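You operate a simulated robot arm through the tools that you are given. There is no shell and no other tool.

You are at the controls of a simulated robot arm. One attempt, no reset.

JOB
Even up the test rig: about 2 seconds out and about 2 seconds back.
Fine: air on and left on; set both flow knobs and prove them by a test run.

Only the result counts: the job must be done as asked and must still hold three seconds after the hand-in. Knocking over, shifting, dropping, spilling or breaking anything else fails it.

ROBOT AND FRAMES
A 7-joint arm with a fingered hand, fixed in place. Base frame: the origin is at the foot of the arm, x ahead of it, y to its left, z up; the work surface is at about z = 0.95. Units: m, rad, N and s.
With the tool pointing down near the work surface it reaches from about 0.16 to 0.78 m from the base axis. Its first joint turns from -2.897 to 2.897 rad. Payload 4.9 kg.
The tool frame sits at the grasp point between the pads (the TCP): z along the fingers, y along the line on which they close. The tips reach 0.032 m beyond it. Largest opening 0.192 m; the body of the gripper starts 0.089 m behind the TCP. The gripper is a hand of 3 fingers: y runs from the thumb to the fingers, the wrist lies at [0, 0, -0.267] in the tool frame, and closing takes about 1.5 s.
Orientation is that of the tool frame in the base frame, as a unit quaternion [w, x, y, z]. With the fingers straight down and closing along the base's y, the tool's x points along the base's -x, its y along +y and its z along -z.

CONTROLS
- The arm moves only by the tool drive_tool. Its argument "rows" is a list of rows, each a list of 6 numbers: the shift along the tool's x, y, z in m, then the turn, a rotation vector about the tool's x, y, z in rad. In form: [[tx, ty, tz, rx, ry, rz], ...]. A call has 1 to 20 rows; each row is the pose to reach, as a shift and turn from the pose commanded when the call began, along the tool's axes at that moment. "gripper" is the closure in counts, from 0 (fully open) to 255 (shut), set as the call begins (left out, the last holds). Rows are played at 5 a second. More than 0.05 m and 0.15 rad between two rows, or a gripper value outside its range, and nothing of the call is played. A pose out of reach is approached as far as the arm can. The call stops where the force on the tool passes 90 N (or 10 N more than at its start, if that is more) or the arm is blocked; 0.2 s more then pass. The fingers move at their own pace (about 0.153 m/s each) and stop on an object; they squeeze with about 21 N. The grip force told is the motor's: it shows also when the fingers shut on nothing. Time passes only in rows, and 0.2 s behind the last, so rows that repeat a pose let the fingers close. It gives the time, the measured TCP pose, the force on the tool (base axes), the opening and the grip force at its end, in the units of the frame above (readings bear some noise), with the torque about the TCP (base axes, N m) and any sound that the robot's microphone picked up, and new pictures: "views" is both (left out), scene, wrist or none.
- Cameras (640 x 400 px; columns grow to the right, rows downward): "scene" is fixed at [0.2177, 0.5013, 1.5706]; the picture's right is [-0.84, -0.55, 0.00], its down [-0.35, 0.54, -0.77] and it looks along [0.42, -0.64, -0.64] (base axes); focal length 286 px, centre (320, 200). "wrist" rides on the gripper at [0.08, -0.046, -0.113] in the tool frame; the picture's right is [0.50, 0.87, 0.00], its down [-0.67, 0.39, -0.63] and it looks along [-0.55, 0.32, 0.78] (tool axes); focal length 226 px, centre (320, 200). There is no depth. A picture from a camera that has moved, and an enlarged one, comes with that camera's place and axes in the base frame and with its lens.
- set_fingers(finger1, finger2, thumb_bend): sets how far each is bent, from 0 (flat) to 1 (curled in); at 0.3 the hand is open as for a grip, at 0.7 the pads meet at the TCP. One left out holds its place. A second passes; each finger stops where it meets its share of the squeeze, and holds until it gets a number again. A gripper value or a shape takes the hand back. It gives what a move gives, with no picture; readings hold the bend of each and the force on the fingers (four entries, about 0 where the hand has none), thumb and palm.
- preshape(shape): the hand has 3 fingers and takes this shape, open, in about a second: jaw (thumb against the fingers, like two jaws); tri (thumb and two fingers); tip (a fingertip pinch); poke (one finger out to press); point (the index stretched); flat (the hand flat); cup (the hand cupped); fist (a fist). The gripper value then closes the fingers along that shape, each until it touches; the sizes above hold for jaw. It gives what a move gives, with no picture.
- inspect(camera, box): a new picture of the part [left, top, right, bottom] of that camera's present view, enlarged. No time passes.
- close_job(): hands the job in; it is judged then, once.

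Nothing tells you positions but the pictures and the camera data. Unless the task says otherwise, let go and move clear before handing in.

The tools are called after "Emit:" as a command line: name --pt "numbers of a row" for each row, then --argument value for the rest, lists and objects as JSON in quotes. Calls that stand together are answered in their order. drive_tool: Moves the arm, as the interface text tells. Its arguments: {"type":"object","properties":{"rows":{"type":"array"},"gripper":{"type":"number"},"views":{"type":"string","enum":["both","scene","wrist","none"]}},"required":["rows"]} The other tools are called the same way: preshape (shape) gives the hand a shape; set_fingers (finger1, finger2, thumb_bend) moves the fingers one by one; inspect (camera, box) takes an enlarged picture of a part of a camera's view; close_job () hands the job in.

At the start:

```text
t: 0.0
tool_pos: [0.5273, 0.0161, 1.2826]
tcp_rot: [0.0, 0.0, 1.0, 0.0]
wrist_force: [1.1, -0.2, -0.3]
ft_torque: [0.0, -0.02, 0.01]
grip_width: 0.1916
finger_force: 0.0
shape: jaw
bend: [0.3, 0.3, 0.3]
finger forces: [0.0, 0.0, 0.0, 0.1, 0.1, 0.0]
```

scene: 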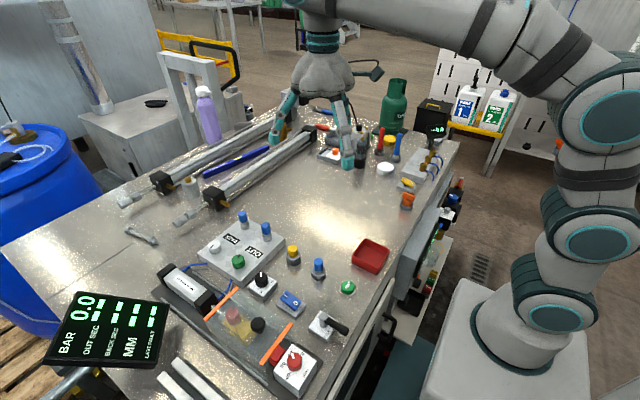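
wrist: 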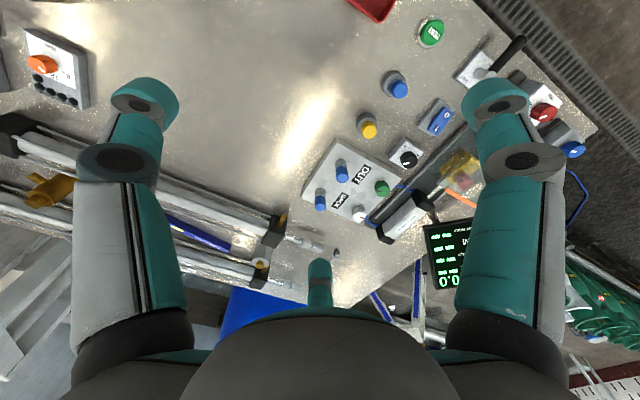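

I see a bench with a pneumatic rig: a panel with BACK/OUT knobs, a display reading 0.0 bar, several buttons, a lever valve and a red knob box. I'll look closer at each part before moving.

Emit:
inspect --camera "scene" --box '[180, 200, 300, 290]'

Emit:
inspect --camera "scene" --box '[240, 230, 400, 400]'

Emit:
inspect --camera "scene" --box '[40, 280, 180, 380]'

Emit:
inspect --camera "scene" --box '[300, 100, 480, 220]'

Emit:
inspect --camera "wrist" --box '[290, 60, 480, 240]'

Emit:
inspect --camera "scene" --box '[110, 100, 340, 250]'

```text
4.44 times, centred on (240, 245) of scene
camera zoom: at [0.2177, 0.5013, 1.5706], right [-0.84, -0.55, 0.0], down [-0.35, 0.54, -0.77], along [0.42, -0.64, -0.64], focal length 1271 px, centre (676, 0)
```

zoom: 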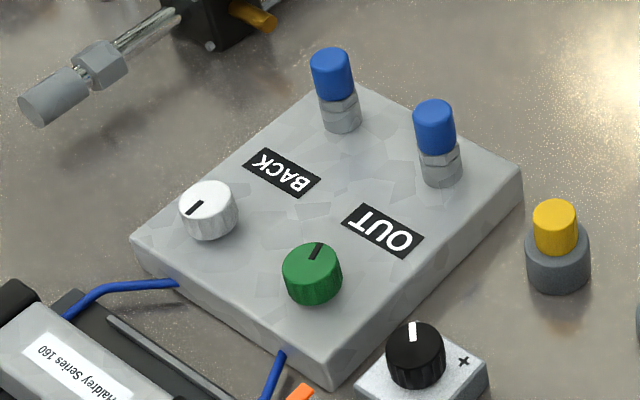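

```text
2.35 times, centred on (320, 315) of scene
camera zoom: at [0.2177, 0.5013, 1.5706], right [-0.84, -0.55, 0.0], down [-0.35, 0.54, -0.77], along [0.42, -0.64, -0.64], focal length 673 px, centre (320, -71)
```

zoom: 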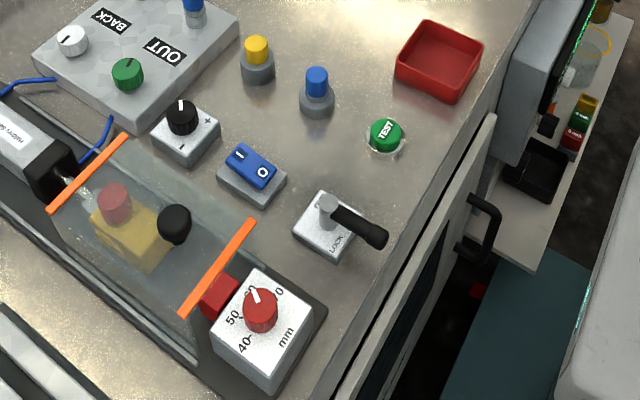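

```text
4.00 times, centred on (110, 330) of scene
camera zoom: at [0.2177, 0.5013, 1.5706], right [-0.84, -0.55, 0.0], down [-0.35, 0.54, -0.77], along [0.42, -0.64, -0.64], focal length 1144 px, centre (1160, -320)
```

zoom: 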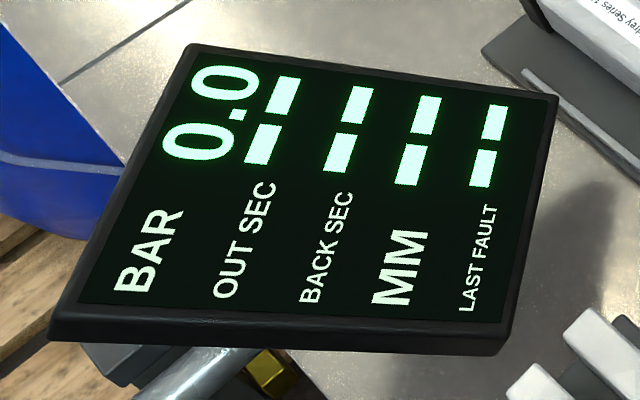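

```text
3.33 times, centred on (390, 160) of scene
camera zoom: at [0.2177, 0.5013, 1.5706], right [-0.84, -0.55, 0.0], down [-0.35, 0.54, -0.77], along [0.42, -0.64, -0.64], focal length 953 px, centre (87, 333)
```

zoom: 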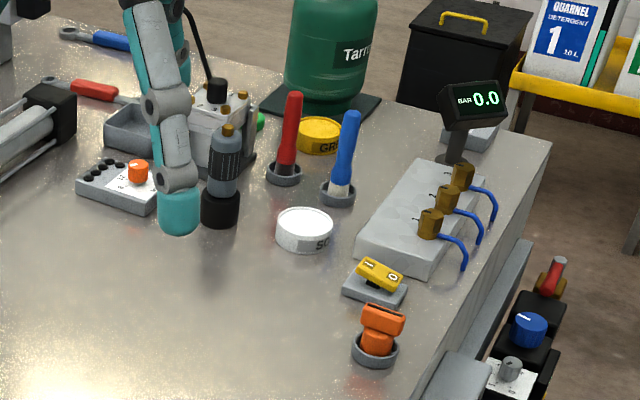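

```text
2.22 times, centred on (385, 150) of wrist
camera zoom: at [0.4477, -0.0301, 1.3941], right [-0.5, 0.87, 0.0], down [0.67, 0.39, 0.63], along [0.55, 0.32, -0.78], focal length 502 px, centre (176, 311)
```

zoom: 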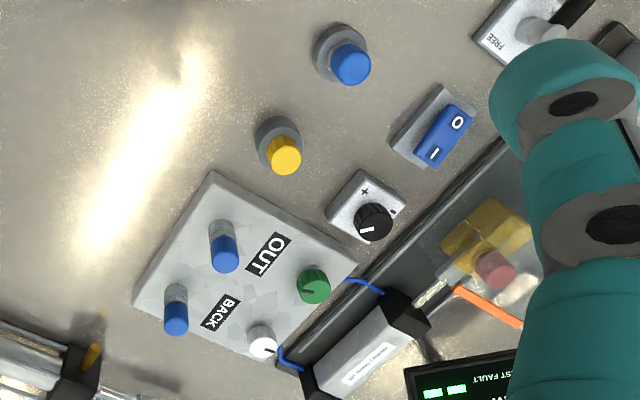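

```text
2.67 times, centred on (225, 175) of scene
camera zoom: at [0.2177, 0.5013, 1.5706], right [-0.84, -0.55, 0.0], down [-0.35, 0.54, -0.77], along [0.42, -0.64, -0.64], focal length 762 px, centre (573, 267)
```

zoom: 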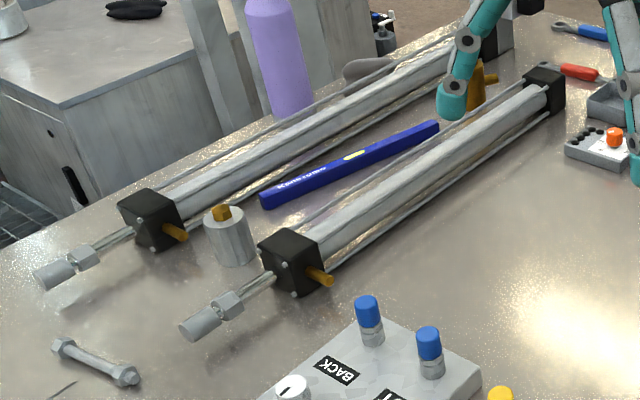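

The rig sits in three rows: y≈0.14 (blue caps, yellow and blue buttons, TEST), y≈0.25 (white BACK knob, green OUT knob, +/- knob, rocker, FREE/LOCK lever), and y≈0.35 (cylinder, mm knob). I'll move the hand for a closer wrist view of these controls.

Emit:
drive_tool --pt "0.03 0.02 0.01 0 0 0" --pt "0.06 0.04 0.02 0 0 0" --pt "0.09 0.06 0.03 0 0 0" --pt "0.12 0.08 0.04 0 0 0" --pt "0.12 0.08 0.04 0 0 0"

```text
t: 1.2
tool_pos: [0.4092, 0.0959, 1.2409]
tcp_rot: [-0.001, 0.001, 1.0, 0.001]
wrist_force: [0.3, 0.5, -0.4]
ft_torque: [0.01, 0.02, -0.02]
grip_width: 0.1918
finger_force: 0.2
shape: jaw
bend: [0.3, 0.3, 0.3]
finger forces: [0.1, 0.1, 0.0, 0.0, 0.1, 0.0]
camera wrist: at [0.3292, 0.0487, 1.3532], right [-0.5, 0.87, 0.0], down [0.67, 0.39, 0.63], along [0.55, 0.32, -0.78], focal length 226 px, centre (320, 200)
```

scene: 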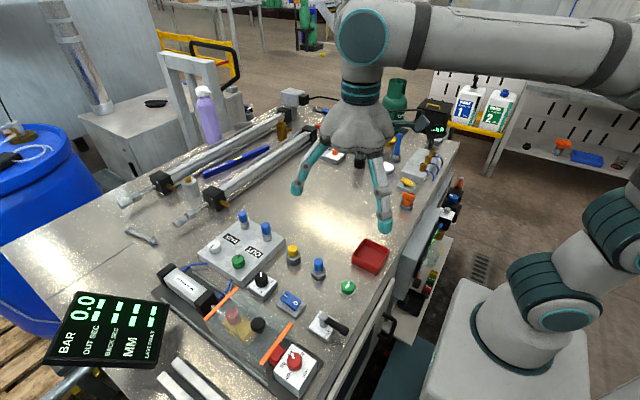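
wrist: 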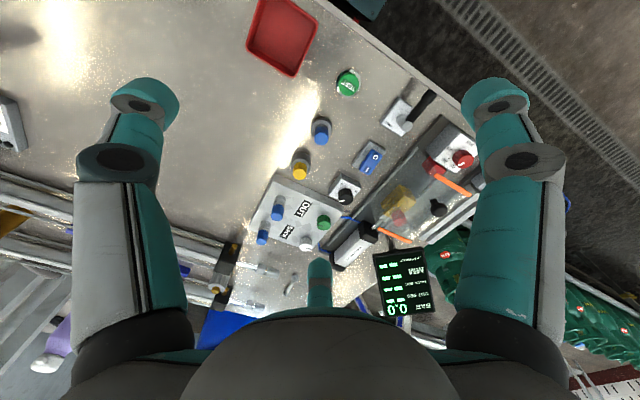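

Emit:
inspect --camera "wrist" --box '[310, 60, 480, 170]'

Emit:
inspect --camera "wrist" --box '[240, 140, 400, 250]'

Emit:
inspect --camera "wrist" --box '[340, 120, 480, 220]'

Emit:
inspect --camera "scene" --box '[340, 120, 500, 320]'

Emit:
inspect --camera "scene" --box '[300, 300, 370, 350]'

Emit:
inspect --camera "scene" --box '[240, 260, 310, 320]'

Emit:
inspect --camera "scene" --box '[255, 330, 335, 400]'

Emit:
inspect --camera "scene" --box '[150, 250, 270, 350]'

```text
3.64 times, centred on (395, 115) of wrist
camera zoom: at [0.3292, 0.0487, 1.3532], right [-0.5, 0.87, 0.0], down [0.67, 0.39, 0.63], along [0.55, 0.32, -0.78], focal length 822 px, centre (47, 509)
```

zoom: 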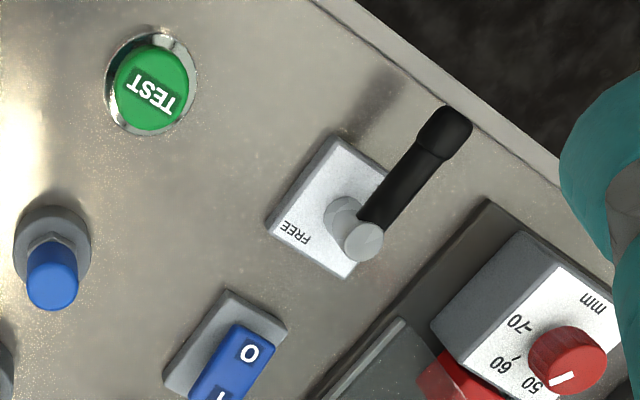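

```text
3.64 times, centred on (320, 195) of wrist
camera zoom: at [0.3292, 0.0487, 1.3532], right [-0.5, 0.87, 0.0], down [0.67, 0.39, 0.63], along [0.55, 0.32, -0.78], focal length 822 px, centre (320, 218)
```

zoom: 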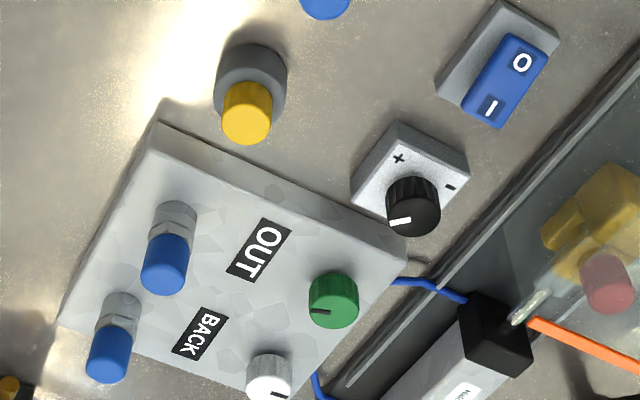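

```text
4.00 times, centred on (410, 170) of wrist
camera zoom: at [0.3292, 0.0487, 1.3532], right [-0.5, 0.87, 0.0], down [0.67, 0.39, 0.63], along [0.55, 0.32, -0.78], focal length 904 px, centre (-40, 320)
```

zoom: 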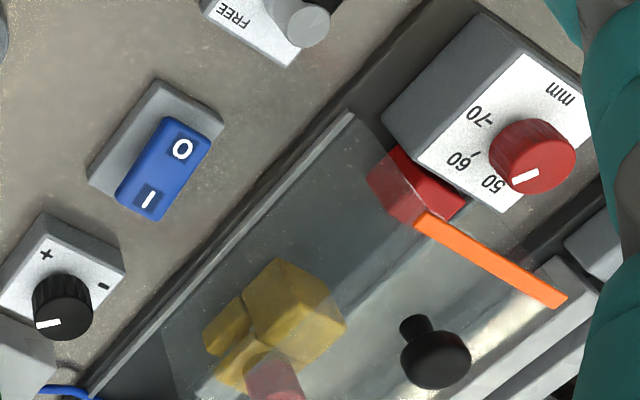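

```text
2.00 times, centred on (420, 220) of scene
camera zoom: at [0.2177, 0.5013, 1.5706], right [-0.84, -0.55, 0.0], down [-0.35, 0.54, -0.77], along [0.42, -0.64, -0.64], focal length 572 px, centre (120, 160)
```

zoom: 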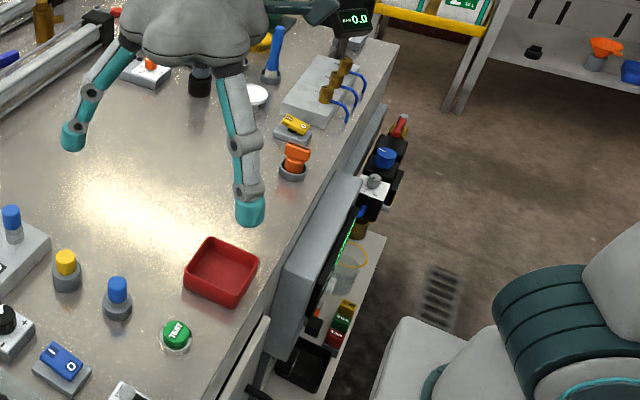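

```text
8.00 times, centred on (335, 325) of scene
camera zoom: at [0.2177, 0.5013, 1.5706], right [-0.84, -0.55, 0.0], down [-0.35, 0.54, -0.77], along [0.42, -0.64, -0.64], focal length 2288 px, centre (200, -800)
```

zoom: 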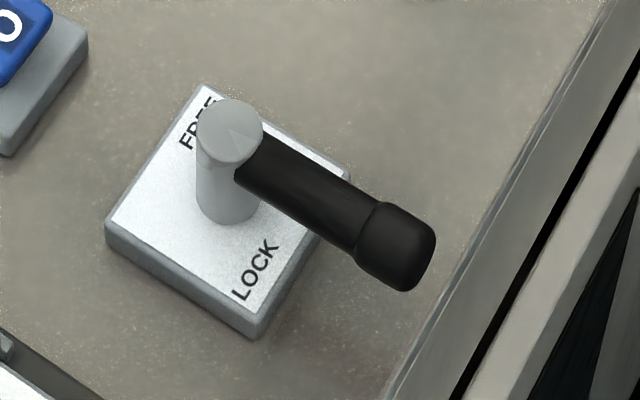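

```text
6.67 times, centred on (275, 290) of scene
camera zoom: at [0.2177, 0.5013, 1.5706], right [-0.84, -0.55, 0.0], down [-0.35, 0.54, -0.77], along [0.42, -0.64, -0.64], focal length 1906 px, centre (620, -400)
```

zoom: 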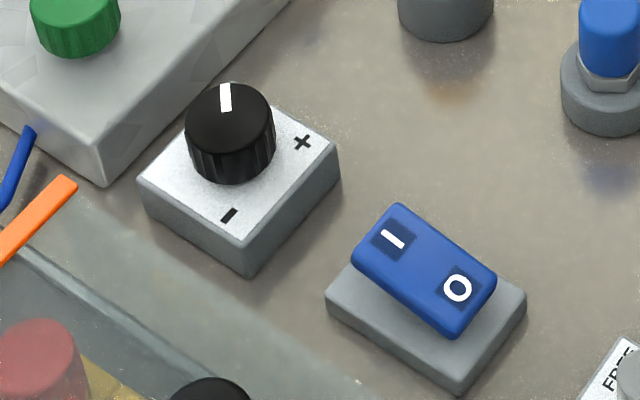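

```text
5.71 times, centred on (295, 365) of scene
camera zoom: at [0.2177, 0.5013, 1.5706], right [-0.84, -0.55, 0.0], down [-0.35, 0.54, -0.77], along [0.42, -0.64, -0.64], focal length 1634 px, centre (463, -743)
```

zoom: 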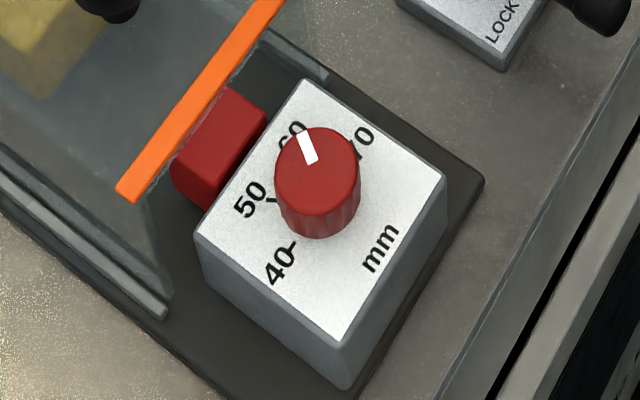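

```text
4.00 times, centred on (210, 300) of scene
camera zoom: at [0.2177, 0.5013, 1.5706], right [-0.84, -0.55, 0.0], down [-0.35, 0.54, -0.77], along [0.42, -0.64, -0.64], focal length 1144 px, centre (760, -200)
```

zoom: 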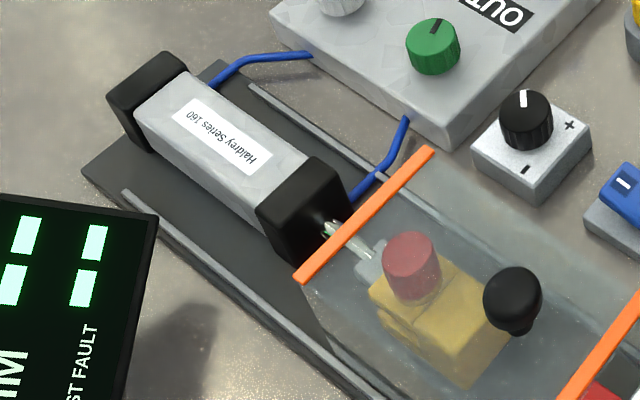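

The controls look like a rocker (I/O) for air, a lever that appears to be in LOCK, a TEST button, and the green OUT and white BACK knobs. I'll take the one-finger press shape and see where the fingertip ends up.

Emit:
preshape --shape "poke"

Emit:
drive_tool --pt "0 0 0 0 0 0"

```text
t: 2.1
tool_pos: [0.4099, 0.0945, 1.2413]
tcp_rot: [0.0, 0.001, 1.0, 0.0]
wrist_force: [-0.3, 0.0, 0.0]
ft_torque: [-0.01, 0.0, -0.01]
grip_width: 0.0002
finger_force: 0.0
shape: poke
bend: [1.0, 1.0, 0.91]
finger forces: [0.0, 0.0, 0.1, 0.0, 0.1, 0.1]
```

```text
t: 2.5
tool_pos: [0.4103, 0.095, 1.2411]
tcp_rot: [-0.001, 0.001, 1.0, 0.0]
wrist_force: [0.2, -0.7, 0.2]
ft_torque: [-0.02, -0.04, 0.02]
grip_width: 0.0
finger_force: 0.1
shape: poke
bend: [1.0, 1.0, 0.91]
finger forces: [0.0, 0.1, 0.0, 0.0, 0.0, 0.0]
camera wrist: at [0.3294, 0.0485, 1.3534], right [-0.5, 0.87, 0.0], down [0.67, 0.39, 0.63], along [0.55, 0.32, -0.78], focal length 226 px, centre (320, 200)
```

scene: 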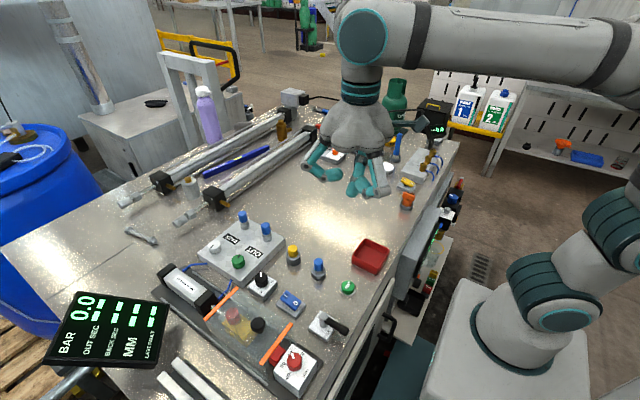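
wrist: 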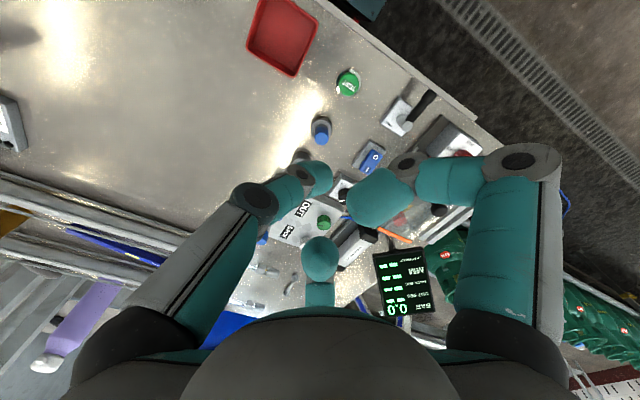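

The poke shape curls all three fingers into a blunt cluster. I'll try the "point" shape to see if it gives a clearer single tip.

Emit:
preshape --shape "point"

Emit:
drive_tool --pt "0 0 0 0 0 0"

```text
t: 3.4
tool_pos: [0.4093, 0.0951, 1.24]
tcp_rot: [0.0, 0.0, 1.0, -0.001]
wrist_force: [0.5, 0.0, -0.5]
ft_torque: [-0.01, -0.01, 0.0]
grip_width: 0.1846
finger_force: 0.1
shape: point
bend: [0.7, 1.0, 0.78]
finger forces: [0.1, 0.0, 0.0, 0.1, 0.0, 0.0]
```

```text
t: 3.8
tool_pos: [0.411, 0.0964, 1.2411]
tcp_rot: [0.0, 0.0, 1.0, 0.0]
wrist_force: [0.4, -0.3, 0.1]
ft_torque: [0.0, -0.03, -0.01]
grip_width: 0.1847
finger_force: 0.1
shape: point
bend: [0.7, 1.0, 0.78]
finger forces: [0.0, 0.0, 0.0, 0.0, 0.1, 0.0]
camera wrist: at [0.3294, 0.0485, 1.3534], right [-0.5, 0.87, 0.0], down [0.67, 0.39, 0.63], along [0.55, 0.32, -0.78], focal length 226 px, centre (320, 200)
```

scene: 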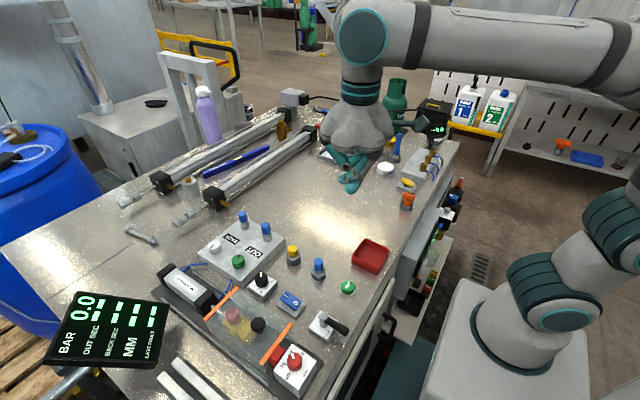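
wrist: 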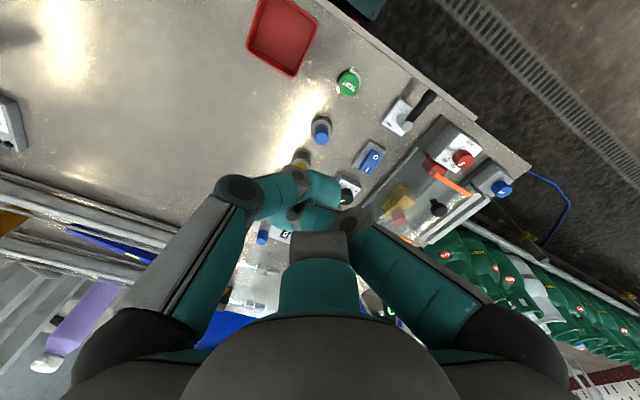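

Another device with a blue knob and blue hose has appeared at the left bench edge, around (0.38, 0.52). I'll look at it closely, since it may be the air supply.

Emit:
inspect --camera "wrist" --box '[420, 120, 580, 250]'

Emit:
inspect --camera "wrist" --box '[220, 130, 380, 250]'

Emit:
inspect --camera "scene" --box '[300, 120, 400, 210]'

```text
3.08 times, centred on (500, 185) of wrist
camera zoom: at [0.3294, 0.0485, 1.3534], right [-0.5, 0.87, 0.0], down [0.67, 0.39, 0.63], along [0.55, 0.32, -0.78], focal length 696 px, centre (-234, 246)
```

zoom: 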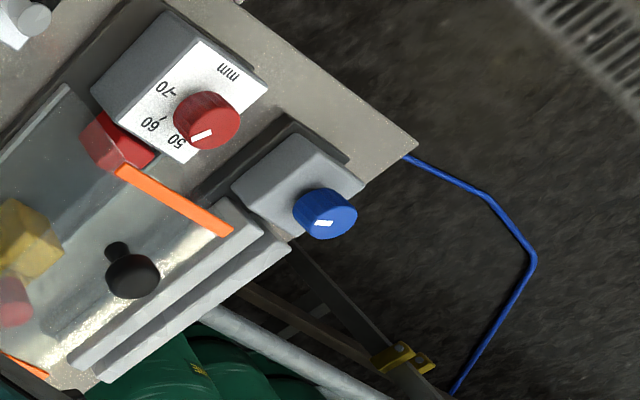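

```text
3.33 times, centred on (300, 190) of wrist
camera zoom: at [0.3294, 0.0485, 1.3534], right [-0.5, 0.87, 0.0], down [0.67, 0.39, 0.63], along [0.55, 0.32, -0.78], focal length 754 px, centre (387, 233)
```

zoom: 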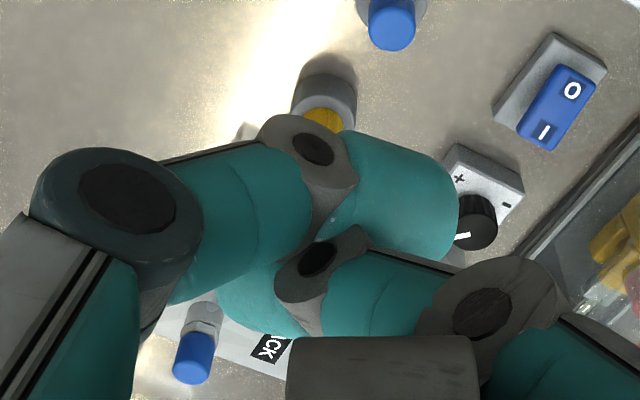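

```text
4.44 times, centred on (350, 165) of scene
camera zoom: at [0.2177, 0.5013, 1.5706], right [-0.84, -0.55, 0.0], down [-0.35, 0.54, -0.77], along [0.42, -0.64, -0.64], focal length 1271 px, centre (187, 356)
```

zoom: 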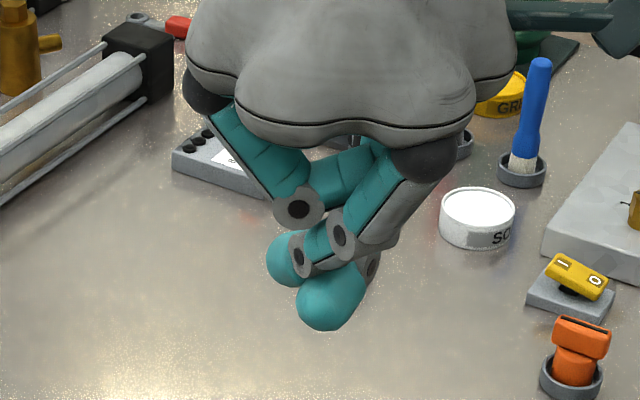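

The "point" fingertip lies close to the TCP axis, about 0.03 below it. I'll hover over the "I" end of the blue rocker at roughly (0.483, 0.243).

Emit:
drive_tool --pt "-0.015 0.03 0.0 0 0 0" --pt "-0.03 0.06 0.02 0 0 0" --pt "-0.045 0.09 0.05 0 0 0" --pt "-0.06 0.12 0.09 0 0 0" --pt "-0.074 0.148 0.13 0 0 0" --pt "-0.074 0.148 0.15 0 0 0" --pt "-0.074 0.148 0.17 0 0 0" --pt "-0.074 0.148 0.17 0 0 0"

```text
refused: row 4 steps farther than a row can; nothing moved
```

Emit:
drive_tool --pt "-0.015 0.03 0.0 0 0 0" --pt "-0.03 0.06 0.02 0 0 0" --pt "-0.045 0.09 0.045 0 0 0" --pt "-0.06 0.12 0.075 0 0 0" --pt "-0.074 0.148 0.105 0 0 0" --pt "-0.074 0.148 0.13 0 0 0" --pt "-0.074 0.148 0.155 0 0 0" --pt "-0.074 0.148 0.17 0 0 0" --pt "-0.074 0.148 0.17 0 0 0"

```text
t: 5.8
tool_pos: [0.4836, 0.2437, 1.072]
tcp_rot: [-0.001, 0.0, 1.0, -0.001]
wrist_force: [0.1, 0.0, -0.5]
ft_torque: [0.0, -0.02, 0.01]
grip_width: 0.1845
finger_force: 0.1
shape: point
bend: [0.7, 1.0, 0.78]
finger forces: [0.0, 0.0, 0.0, 0.1, 0.0, 0.0]
camera wrist: at [0.4026, 0.1975, 1.1838], right [-0.5, 0.87, 0.0], down [0.67, 0.39, 0.63], along [0.55, 0.32, -0.78], focal length 226 px, centre (320, 200)
```

scene: 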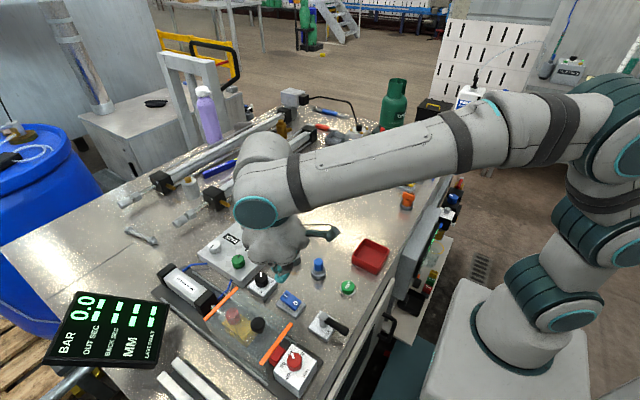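
wrist: 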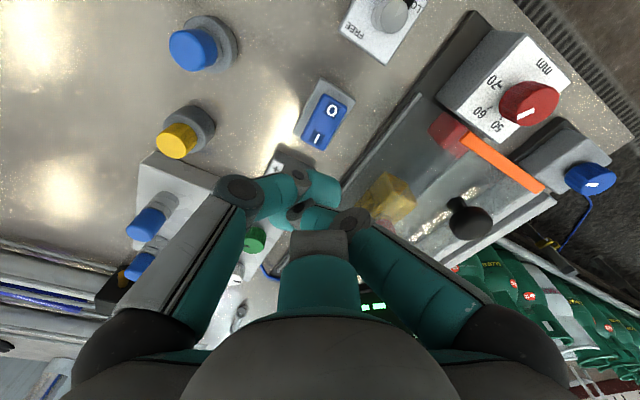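

Triangulating shows two low bulbs in this shape, about 3 cm apart, and the second could touch the black knob box. I'll lift and try a clearer configuration with only the thumb extended.

Emit:
drive_tool --pt "0 0 -0.04 0 0 0" --pt "0 0 -0.08 0 0 0" --pt "0 0 -0.12 0 0 0" --pt "0 0 -0.13 0 0 0" --views "none"

Emit:
set_fingers --finger1 0.0 --finger2 0.0 --thumb_bend 0.7

Emit:
drive_tool --pt "0 0 0 0 0 0"

```text
t: 6.8
tool_pos: [0.4818, 0.2463, 1.2011]
tcp_rot: [0.0, 0.0, 1.0, -0.001]
wrist_force: [-0.1, -0.3, 0.0]
ft_torque: [-0.01, -0.02, -0.03]
grip_width: 0.1843
finger_force: 0.2
shape: point
bend: [0.7, 1.0, 0.78]
finger forces: [0.0, 0.0, 0.0, 0.0, 0.0, 0.0]
```

```text
t: 7.8
tool_pos: [0.482, 0.2443, 1.2014]
tcp_rot: [0.001, 0.001, 1.0, 0.0]
wrist_force: [0.1, 0.2, 0.6]
ft_torque: [0.02, -0.04, -0.03]
grip_width: 0.1334
finger_force: 0.0
shape: fingers
bend: [0.0, 0.01, 0.7]
finger forces: [0.0, 0.0, 0.0, 0.0, 0.0, 0.0]
```

```text
t: 8.2
tool_pos: [0.4808, 0.2459, 1.2015]
tcp_rot: [0.0, 0.0, 1.0, 0.0]
wrist_force: [-0.3, 0.8, 0.2]
ft_torque: [-0.02, 0.02, 0.0]
grip_width: 0.1333
finger_force: 0.0
shape: fingers
bend: [0.0, 0.01, 0.7]
finger forces: [0.0, 0.0, 0.0, 0.0, 0.0, 0.0]
camera wrist: at [0.4009, 0.1985, 1.3129], right [-0.5, 0.87, 0.0], down [0.67, 0.39, 0.63], along [0.55, 0.32, -0.78], focal length 226 px, centre (320, 200)
```

scene: 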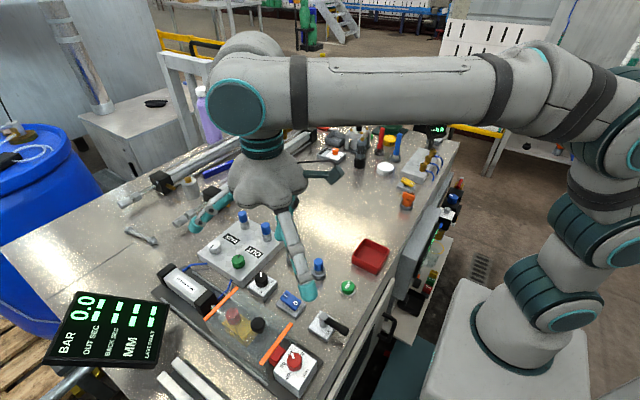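
wrist: 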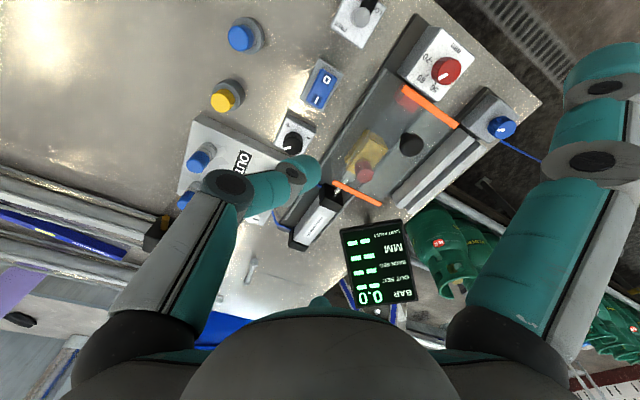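

Flat fingers splay out at nearly the same height as the tip, so they would hit neighbours. I'll try the fingers fully curled with the thumb extended.

Emit:
set_fingers --finger1 1.0 --finger2 1.0 --thumb_bend 0.65

Emit:
drive_tool --pt "0 0 0 0 0 0"

Emit:
inspect --camera "wrist" --box '[220, 130, 420, 280]'

Emit:
inspect --camera "scene" --box '[210, 140, 350, 260]'

```text
t: 9.2
tool_pos: [0.4806, 0.2456, 1.2001]
tcp_rot: [0.0, 0.001, 1.0, -0.001]
wrist_force: [0.8, 0.5, 0.2]
ft_torque: [0.0, 0.01, 0.04]
grip_width: 0.007
finger_force: 0.1
shape: fingers
bend: [0.74, 0.75, 0.65]
finger forces: [0.0, 0.1, 0.0, 0.0, 0.1, 0.1]
```

```text
t: 9.6
tool_pos: [0.4815, 0.2458, 1.2007]
tcp_rot: [0.0, 0.0, 1.0, 0.0]
wrist_force: [0.5, -0.6, 0.4]
ft_torque: [-0.02, -0.01, -0.01]
grip_width: 0.0074
finger_force: 0.0
shape: fingers
bend: [0.74, 0.75, 0.65]
finger forces: [0.0, 0.0, 0.0, 0.1, 0.1, 0.0]
camera wrist: at [0.4009, 0.1985, 1.3129], right [-0.5, 0.87, 0.0], down [0.67, 0.39, 0.63], along [0.55, 0.32, -0.78], focal length 226 px, centre (320, 200)
```

scene: 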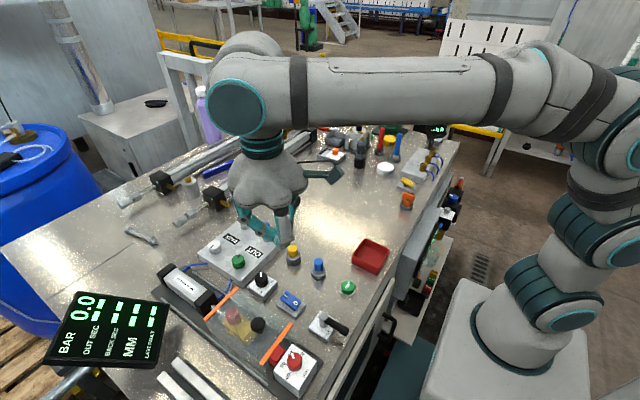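
wrist: 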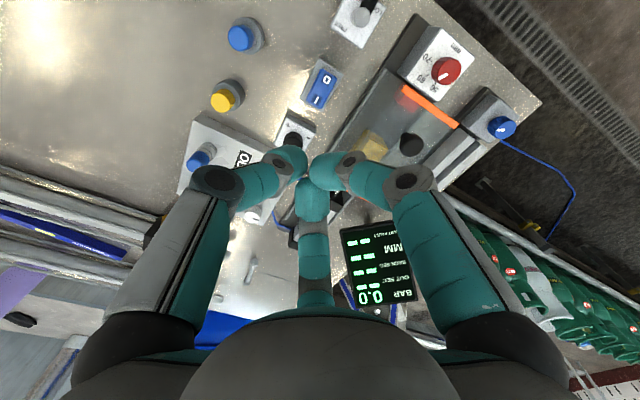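

```text
2.67 times, centred on (320, 205) of wrist
camera zoom: at [0.4009, 0.1985, 1.3129], right [-0.5, 0.87, 0.0], down [0.67, 0.39, 0.63], along [0.55, 0.32, -0.78], focal length 603 px, centre (320, 187)
```

zoom: 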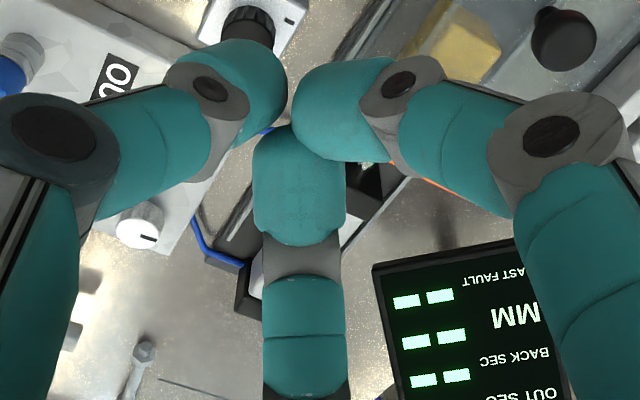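

```text
3.33 times, centred on (280, 200) of scene
camera zoom: at [0.2177, 0.5013, 1.5706], right [-0.84, -0.55, 0.0], down [-0.35, 0.54, -0.77], along [0.42, -0.64, -0.64], focal length 953 px, centre (453, 200)
```

zoom: 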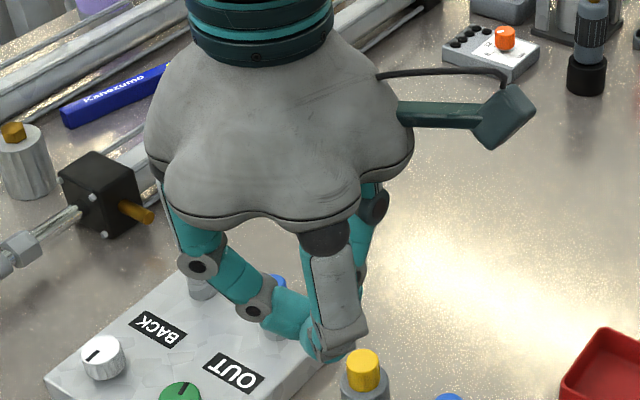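

The fingers stop on each other, and their end links lie nearly flat, so the cluster is wide. I'll compare it with the jaw shape fully shut.

Emit:
preshape --shape "jaw"

Emit:
drive_tool --pt "0 0 0 0 0 0" --pt "0 0 0 0 0 0" --pt "0 0 0 0 0 0" --pt "0 0 0 0 0 0" --pt "0 0 0 0 0 0" --pt "0 0 0 0 0 0" --pt "0 0 0 0 0 0" --pt "0 0 0 0 0 0" --gripper 255

Emit:
inspect --camera "wrist" --box '[220, 130, 420, 280]'

Emit:
inspect --camera "scene" --box '[210, 140, 350, 260]'

```text
t: 10.5
tool_pos: [0.4809, 0.2453, 1.2007]
tcp_rot: [0.0, -0.001, 1.0, 0.0]
wrist_force: [0.6, -0.4, 0.3]
ft_torque: [0.02, 0.0, 0.0]
grip_width: 0.1918
finger_force: 0.1
shape: jaw
bend: [0.3, 0.3, 0.3]
finger forces: [0.0, 0.1, 0.0, 0.0, 0.1, 0.1]
```

```text
t: 12.3
tool_pos: [0.4812, 0.2466, 1.2015]
tcp_rot: [0.0, 0.0, 1.0, -0.001]
wrist_force: [0.2, 0.2, 0.8]
ft_torque: [0.0, 0.03, 0.02]
grip_width: 0.0001
finger_force: 21.6
shape: jaw
bend: [0.7, 0.7, 0.7]
finger forces: [0.0, 0.0, 0.0, 0.1, 0.0, 0.0]
camera wrist: at [0.4009, 0.1985, 1.3129], right [-0.5, 0.87, 0.0], down [0.67, 0.39, 0.63], along [0.55, 0.32, -0.78], focal length 226 px, centre (320, 200)
```

scene: 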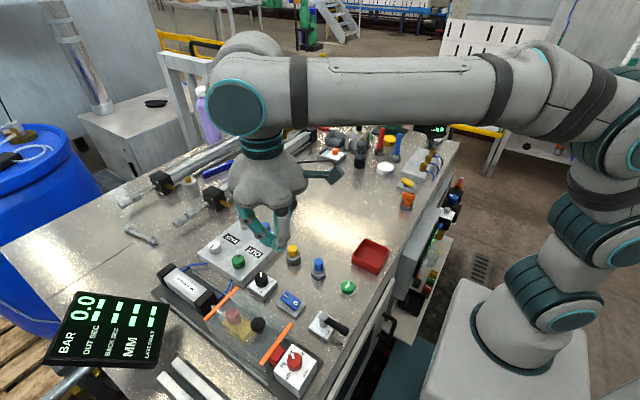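
wrist: 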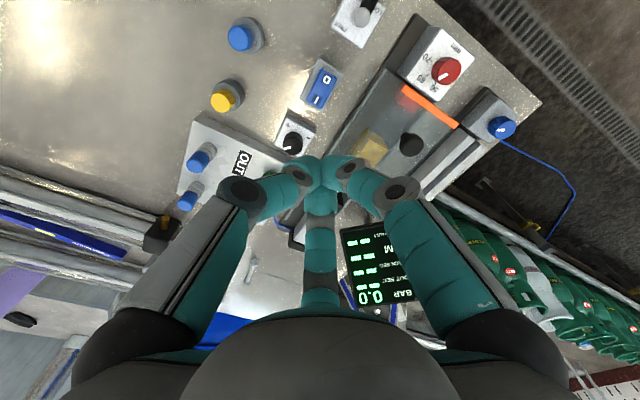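

```text
2.67 times, centred on (320, 205) of wrist
camera zoom: at [0.4009, 0.1985, 1.3129], right [-0.5, 0.87, 0.0], down [0.67, 0.39, 0.63], along [0.55, 0.32, -0.78], focal length 603 px, centre (320, 187)
```

zoom: 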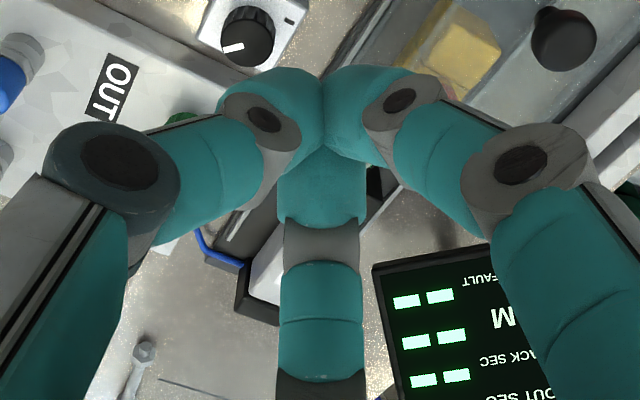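

```text
3.33 times, centred on (280, 200) of scene
camera zoom: at [0.2177, 0.5013, 1.5706], right [-0.84, -0.55, 0.0], down [-0.35, 0.54, -0.77], along [0.42, -0.64, -0.64], focal length 953 px, centre (453, 200)
```

zoom: 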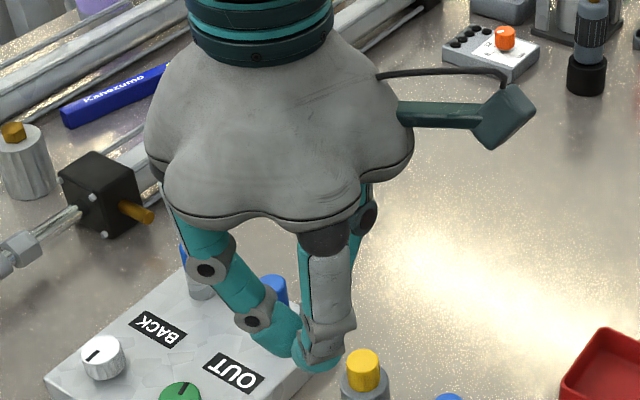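

Closed, the three tips meet at the TCP but their end links spread about 4 cm. For pressing I'll use "point" with a slight tilt, so only the thumb tip is lowest and the other bulb stays clear of the black knob.

Emit:
preshape --shape "point"

Emit:
drive_tool --pt "0 0 0 0 -0.1 0" --pt "0 0 0 0 -0.2 0" --pt "-0.002 -0.002 0.03 0 -0.3 0" --pt "-0.002 -0.002 0.07 0 -0.3 0" --pt "-0.002 -0.002 0.11 0 -0.3 0" --pt "-0.002 -0.002 0.15 0 -0.3 0" --pt "-0.002 -0.002 0.165 0 -0.3 0" --pt "-0.002 -0.002 0.165 0 -0.3 0"

Emit:
inspect --camera "wrist" --box '[220, 80, 420, 230]'

Emit:
inspect --camera "scene" --box '[220, 220, 360, 330]'

```text
t: 13.2
tool_pos: [0.4818, 0.2448, 1.2008]
tcp_rot: [0.0, 0.0, 1.0, 0.001]
wrist_force: [0.0, 0.5, -0.9]
ft_torque: [0.03, -0.01, 0.04]
grip_width: 0.0
finger_force: 0.0
shape: point
bend: [0.7, 1.0, 0.83]
finger forces: [0.0, 0.0, 0.0, 0.0, 0.0, 0.0]
```

```text
t: 15.0
tool_pos: [0.4861, 0.2436, 1.0375]
tcp_rot: [0.15, 0.0, 0.989, 0.0]
wrist_force: [-0.2, 0.4, -0.9]
ft_torque: [0.02, -0.01, -0.02]
grip_width: 0.0002
finger_force: 0.1
shape: point
bend: [0.7, 1.0, 0.84]
finger forces: [0.1, 0.1, 0.0, 0.0, 0.0, 0.1]
camera wrist: at [0.3755, 0.1968, 1.1212], right [-0.48, 0.87, -0.15], down [0.45, 0.39, 0.8], along [0.75, 0.32, -0.58], focal length 226 px, centre (320, 200)
```

scene: 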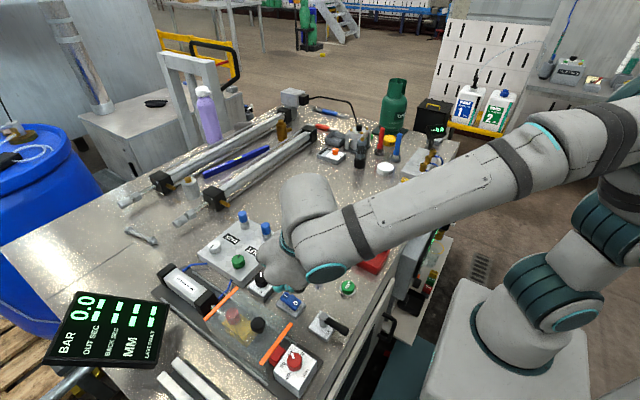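
wrist: 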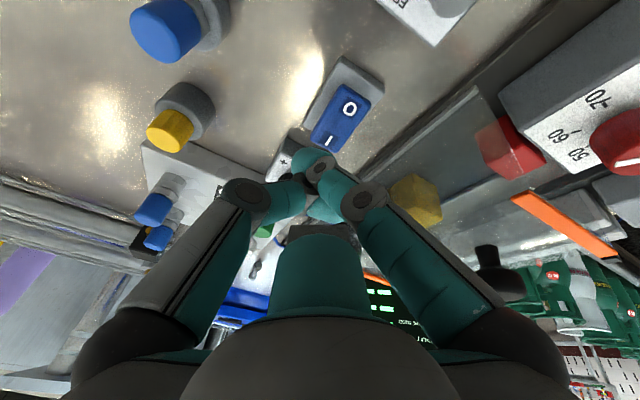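

```text
2.67 times, centred on (320, 155) of wrist
camera zoom: at [0.3755, 0.1968, 1.1212], right [-0.48, 0.87, -0.15], down [0.45, 0.39, 0.8], along [0.75, 0.32, -0.58], focal length 603 px, centre (320, 320)
```

zoom: 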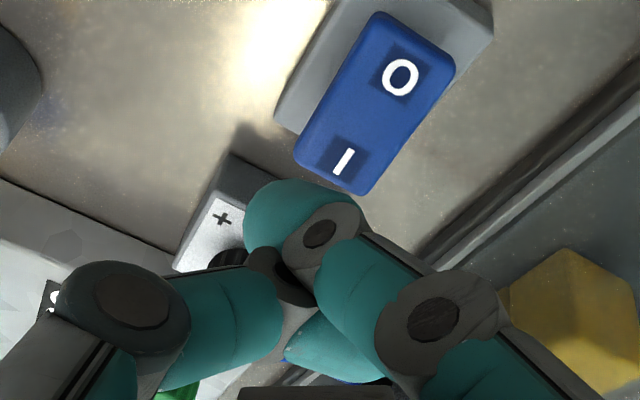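

```text
3.64 times, centred on (290, 275) of scene
camera zoom: at [0.2177, 0.5013, 1.5706], right [-0.84, -0.55, 0.0], down [-0.35, 0.54, -0.77], along [0.42, -0.64, -0.64], focal length 1040 px, centre (429, -73)
```

zoom: 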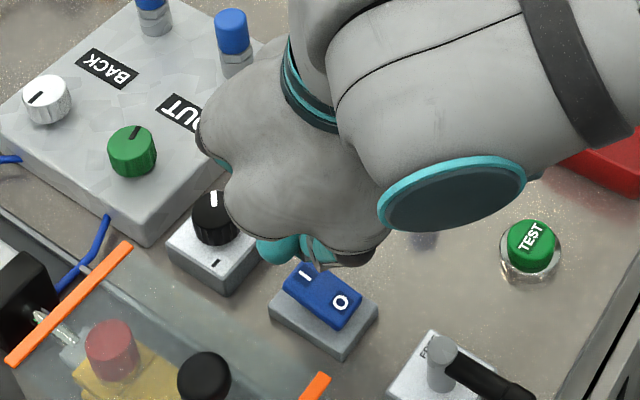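

This time the index reaches past the thumb. Its tip is the lowest point, about 0.06 beyond the TCP and now near (0.507, 0.237, 0.988), between the rocker and the black knob box. I'll raise it 3 cm and shift it over the "I" end.

Emit:
drive_tool --pt "-0.0089 0 -0.0287 0 0 0" --pt "0.014 0.005 -0.0358 0 0 0" --pt "0.014 0.005 -0.0358 0 0 0"

Emit:
inspect --camera "wrist" --box '[220, 80, 420, 230]'

Emit:
inspect --camera "scene" --box '[220, 220, 360, 330]'

```text
t: 15.8
tool_pos: [0.4614, 0.2488, 1.0652]
tcp_rot: [0.149, 0.0, 0.989, 0.0]
wrist_force: [-0.5, -0.2, -1.6]
ft_torque: [0.01, 0.04, 0.0]
grip_width: 0.0
finger_force: 0.0
shape: point
bend: [0.7, 1.0, 0.84]
finger forces: [0.0, 0.0, 0.0, 0.0, 0.0, 0.0]
camera wrist: at [0.3511, 0.2026, 1.1501], right [-0.48, 0.87, -0.15], down [0.46, 0.39, 0.8], along [0.75, 0.32, -0.58], focal length 226 px, centre (320, 200)
```

scene: 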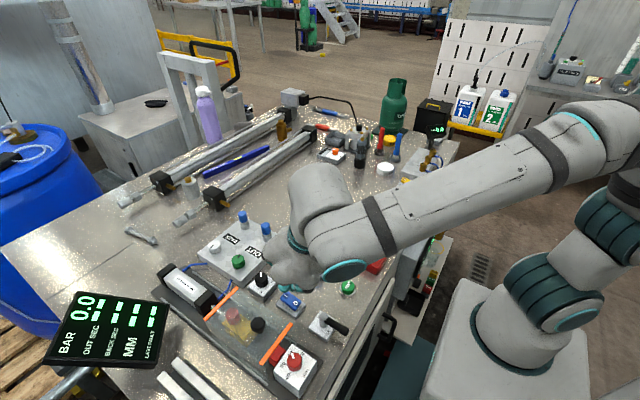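
wrist: 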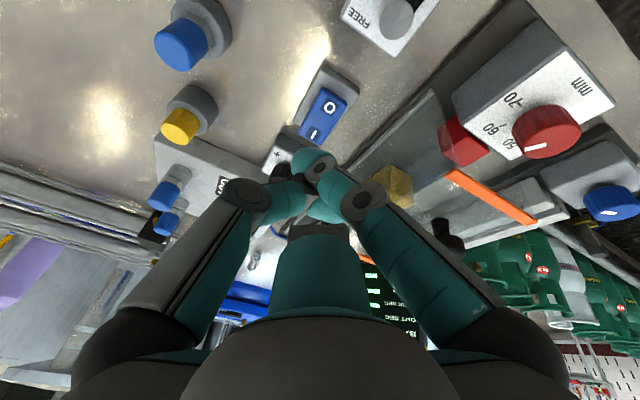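

```text
2.67 times, centred on (320, 155) of wrist
camera zoom: at [0.3511, 0.2026, 1.1501], right [-0.48, 0.87, -0.15], down [0.46, 0.39, 0.8], along [0.75, 0.32, -0.58], focal length 603 px, centre (320, 320)
```

zoom: 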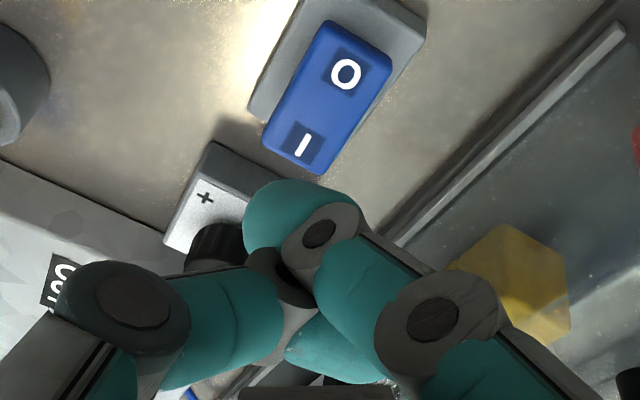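

```text
3.64 times, centred on (290, 275) of scene
camera zoom: at [0.2177, 0.5013, 1.5706], right [-0.84, -0.55, 0.0], down [-0.35, 0.54, -0.77], along [0.42, -0.64, -0.64], focal length 1040 px, centre (429, -73)
```

zoom: 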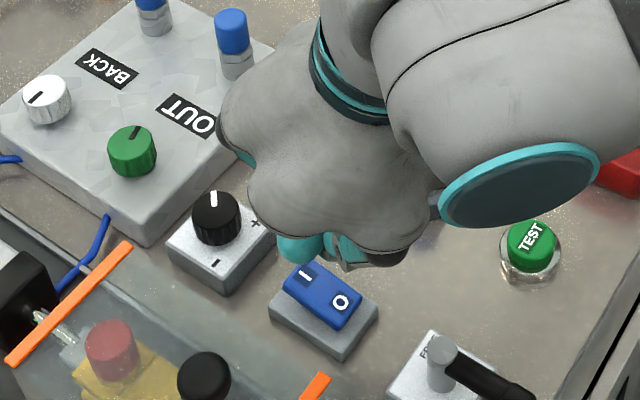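

The index tip is now at about (0.485, 0.2435), directly above the "I" mark with roughly 15 mm of gap. I'll descend in small steps and watch the force.

Emit:
drive_tool --pt "0.0015 0 0.0048 0 0 0" --pt "0.003 0 0.0095 0 0 0" --pt "0.0038 0 0.0124 0 0 0" --pt "0.0047 0 0.0153 0 0 0" --views "none"

Emit:
inspect --camera "scene" --box '[220, 220, 360, 330]'

Emit:
inspect --camera "wrist" --box '[220, 80, 420, 230]'

```text
t: 16.8
tool_pos: [0.4597, 0.2482, 1.0505]
tcp_rot: [0.15, 0.001, 0.989, -0.001]
wrist_force: [-0.3, 0.5, -0.7]
ft_torque: [0.03, 0.0, 0.01]
grip_width: 0.0
finger_force: 0.0
shape: point
bend: [0.7, 1.0, 0.84]
finger forces: [0.0, 0.0, 0.0, 0.0, 0.0, 0.0]
```

```text
3.64 times, centred on (290, 275) of scene
camera zoom: at [0.2177, 0.5013, 1.5706], right [-0.84, -0.55, 0.0], down [-0.35, 0.54, -0.77], along [0.42, -0.64, -0.64], focal length 1040 px, centre (429, -73)
```

zoom: 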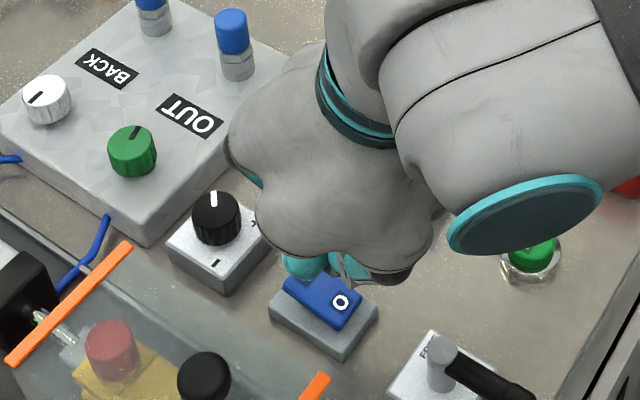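

```text
2.67 times, centred on (320, 155) of wrist
camera zoom: at [0.3498, 0.2018, 1.1342], right [-0.48, 0.87, -0.15], down [0.46, 0.39, 0.8], along [0.75, 0.32, -0.58], focal length 603 px, centre (320, 320)
```

zoom: 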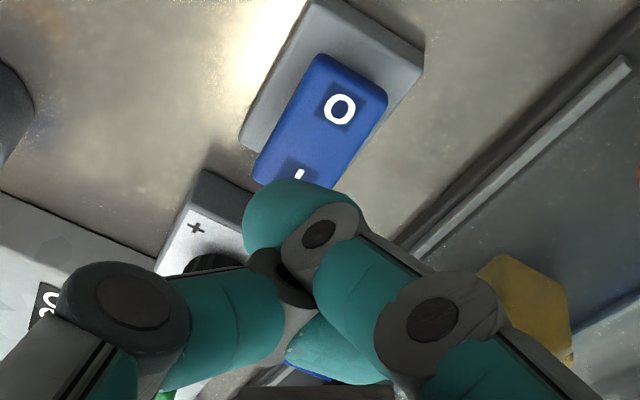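

No contact yet, and the tip is just above the "I" end. I'll continue down in 2 mm steps.

Emit:
drive_tool --pt "0.0006 0 0.0019 0 0 0" --pt "0.0012 0 0.0038 0 0 0" --pt "0.0018 0 0.0057 0 0 0" --views "none"

Emit:
inspect --camera "scene" --box '[220, 220, 360, 330]'

```text
t: 17.6
tool_pos: [0.4598, 0.2486, 1.0437]
tcp_rot: [0.149, 0.001, 0.989, 0.0]
wrist_force: [0.0, -0.3, -0.1]
ft_torque: [0.02, 0.03, 0.05]
grip_width: 0.0
finger_force: 0.1
shape: point
bend: [0.7, 1.0, 0.84]
finger forces: [0.0, 0.0, 0.0, 0.1, 0.0, 0.0]
```

```text
3.64 times, centred on (290, 275) of scene
camera zoom: at [0.2177, 0.5013, 1.5706], right [-0.84, -0.55, 0.0], down [-0.35, 0.54, -0.77], along [0.42, -0.64, -0.64], focal length 1040 px, centre (429, -73)
```

zoom: 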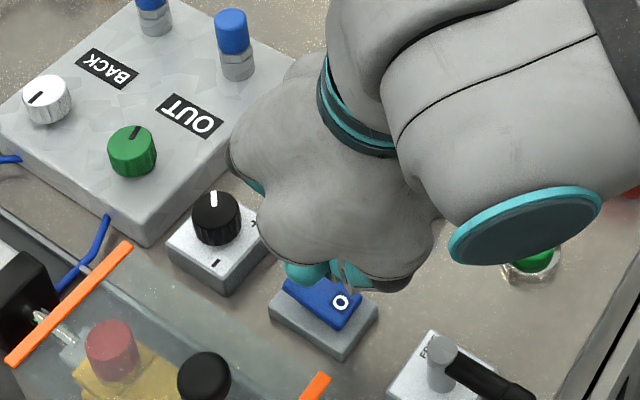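

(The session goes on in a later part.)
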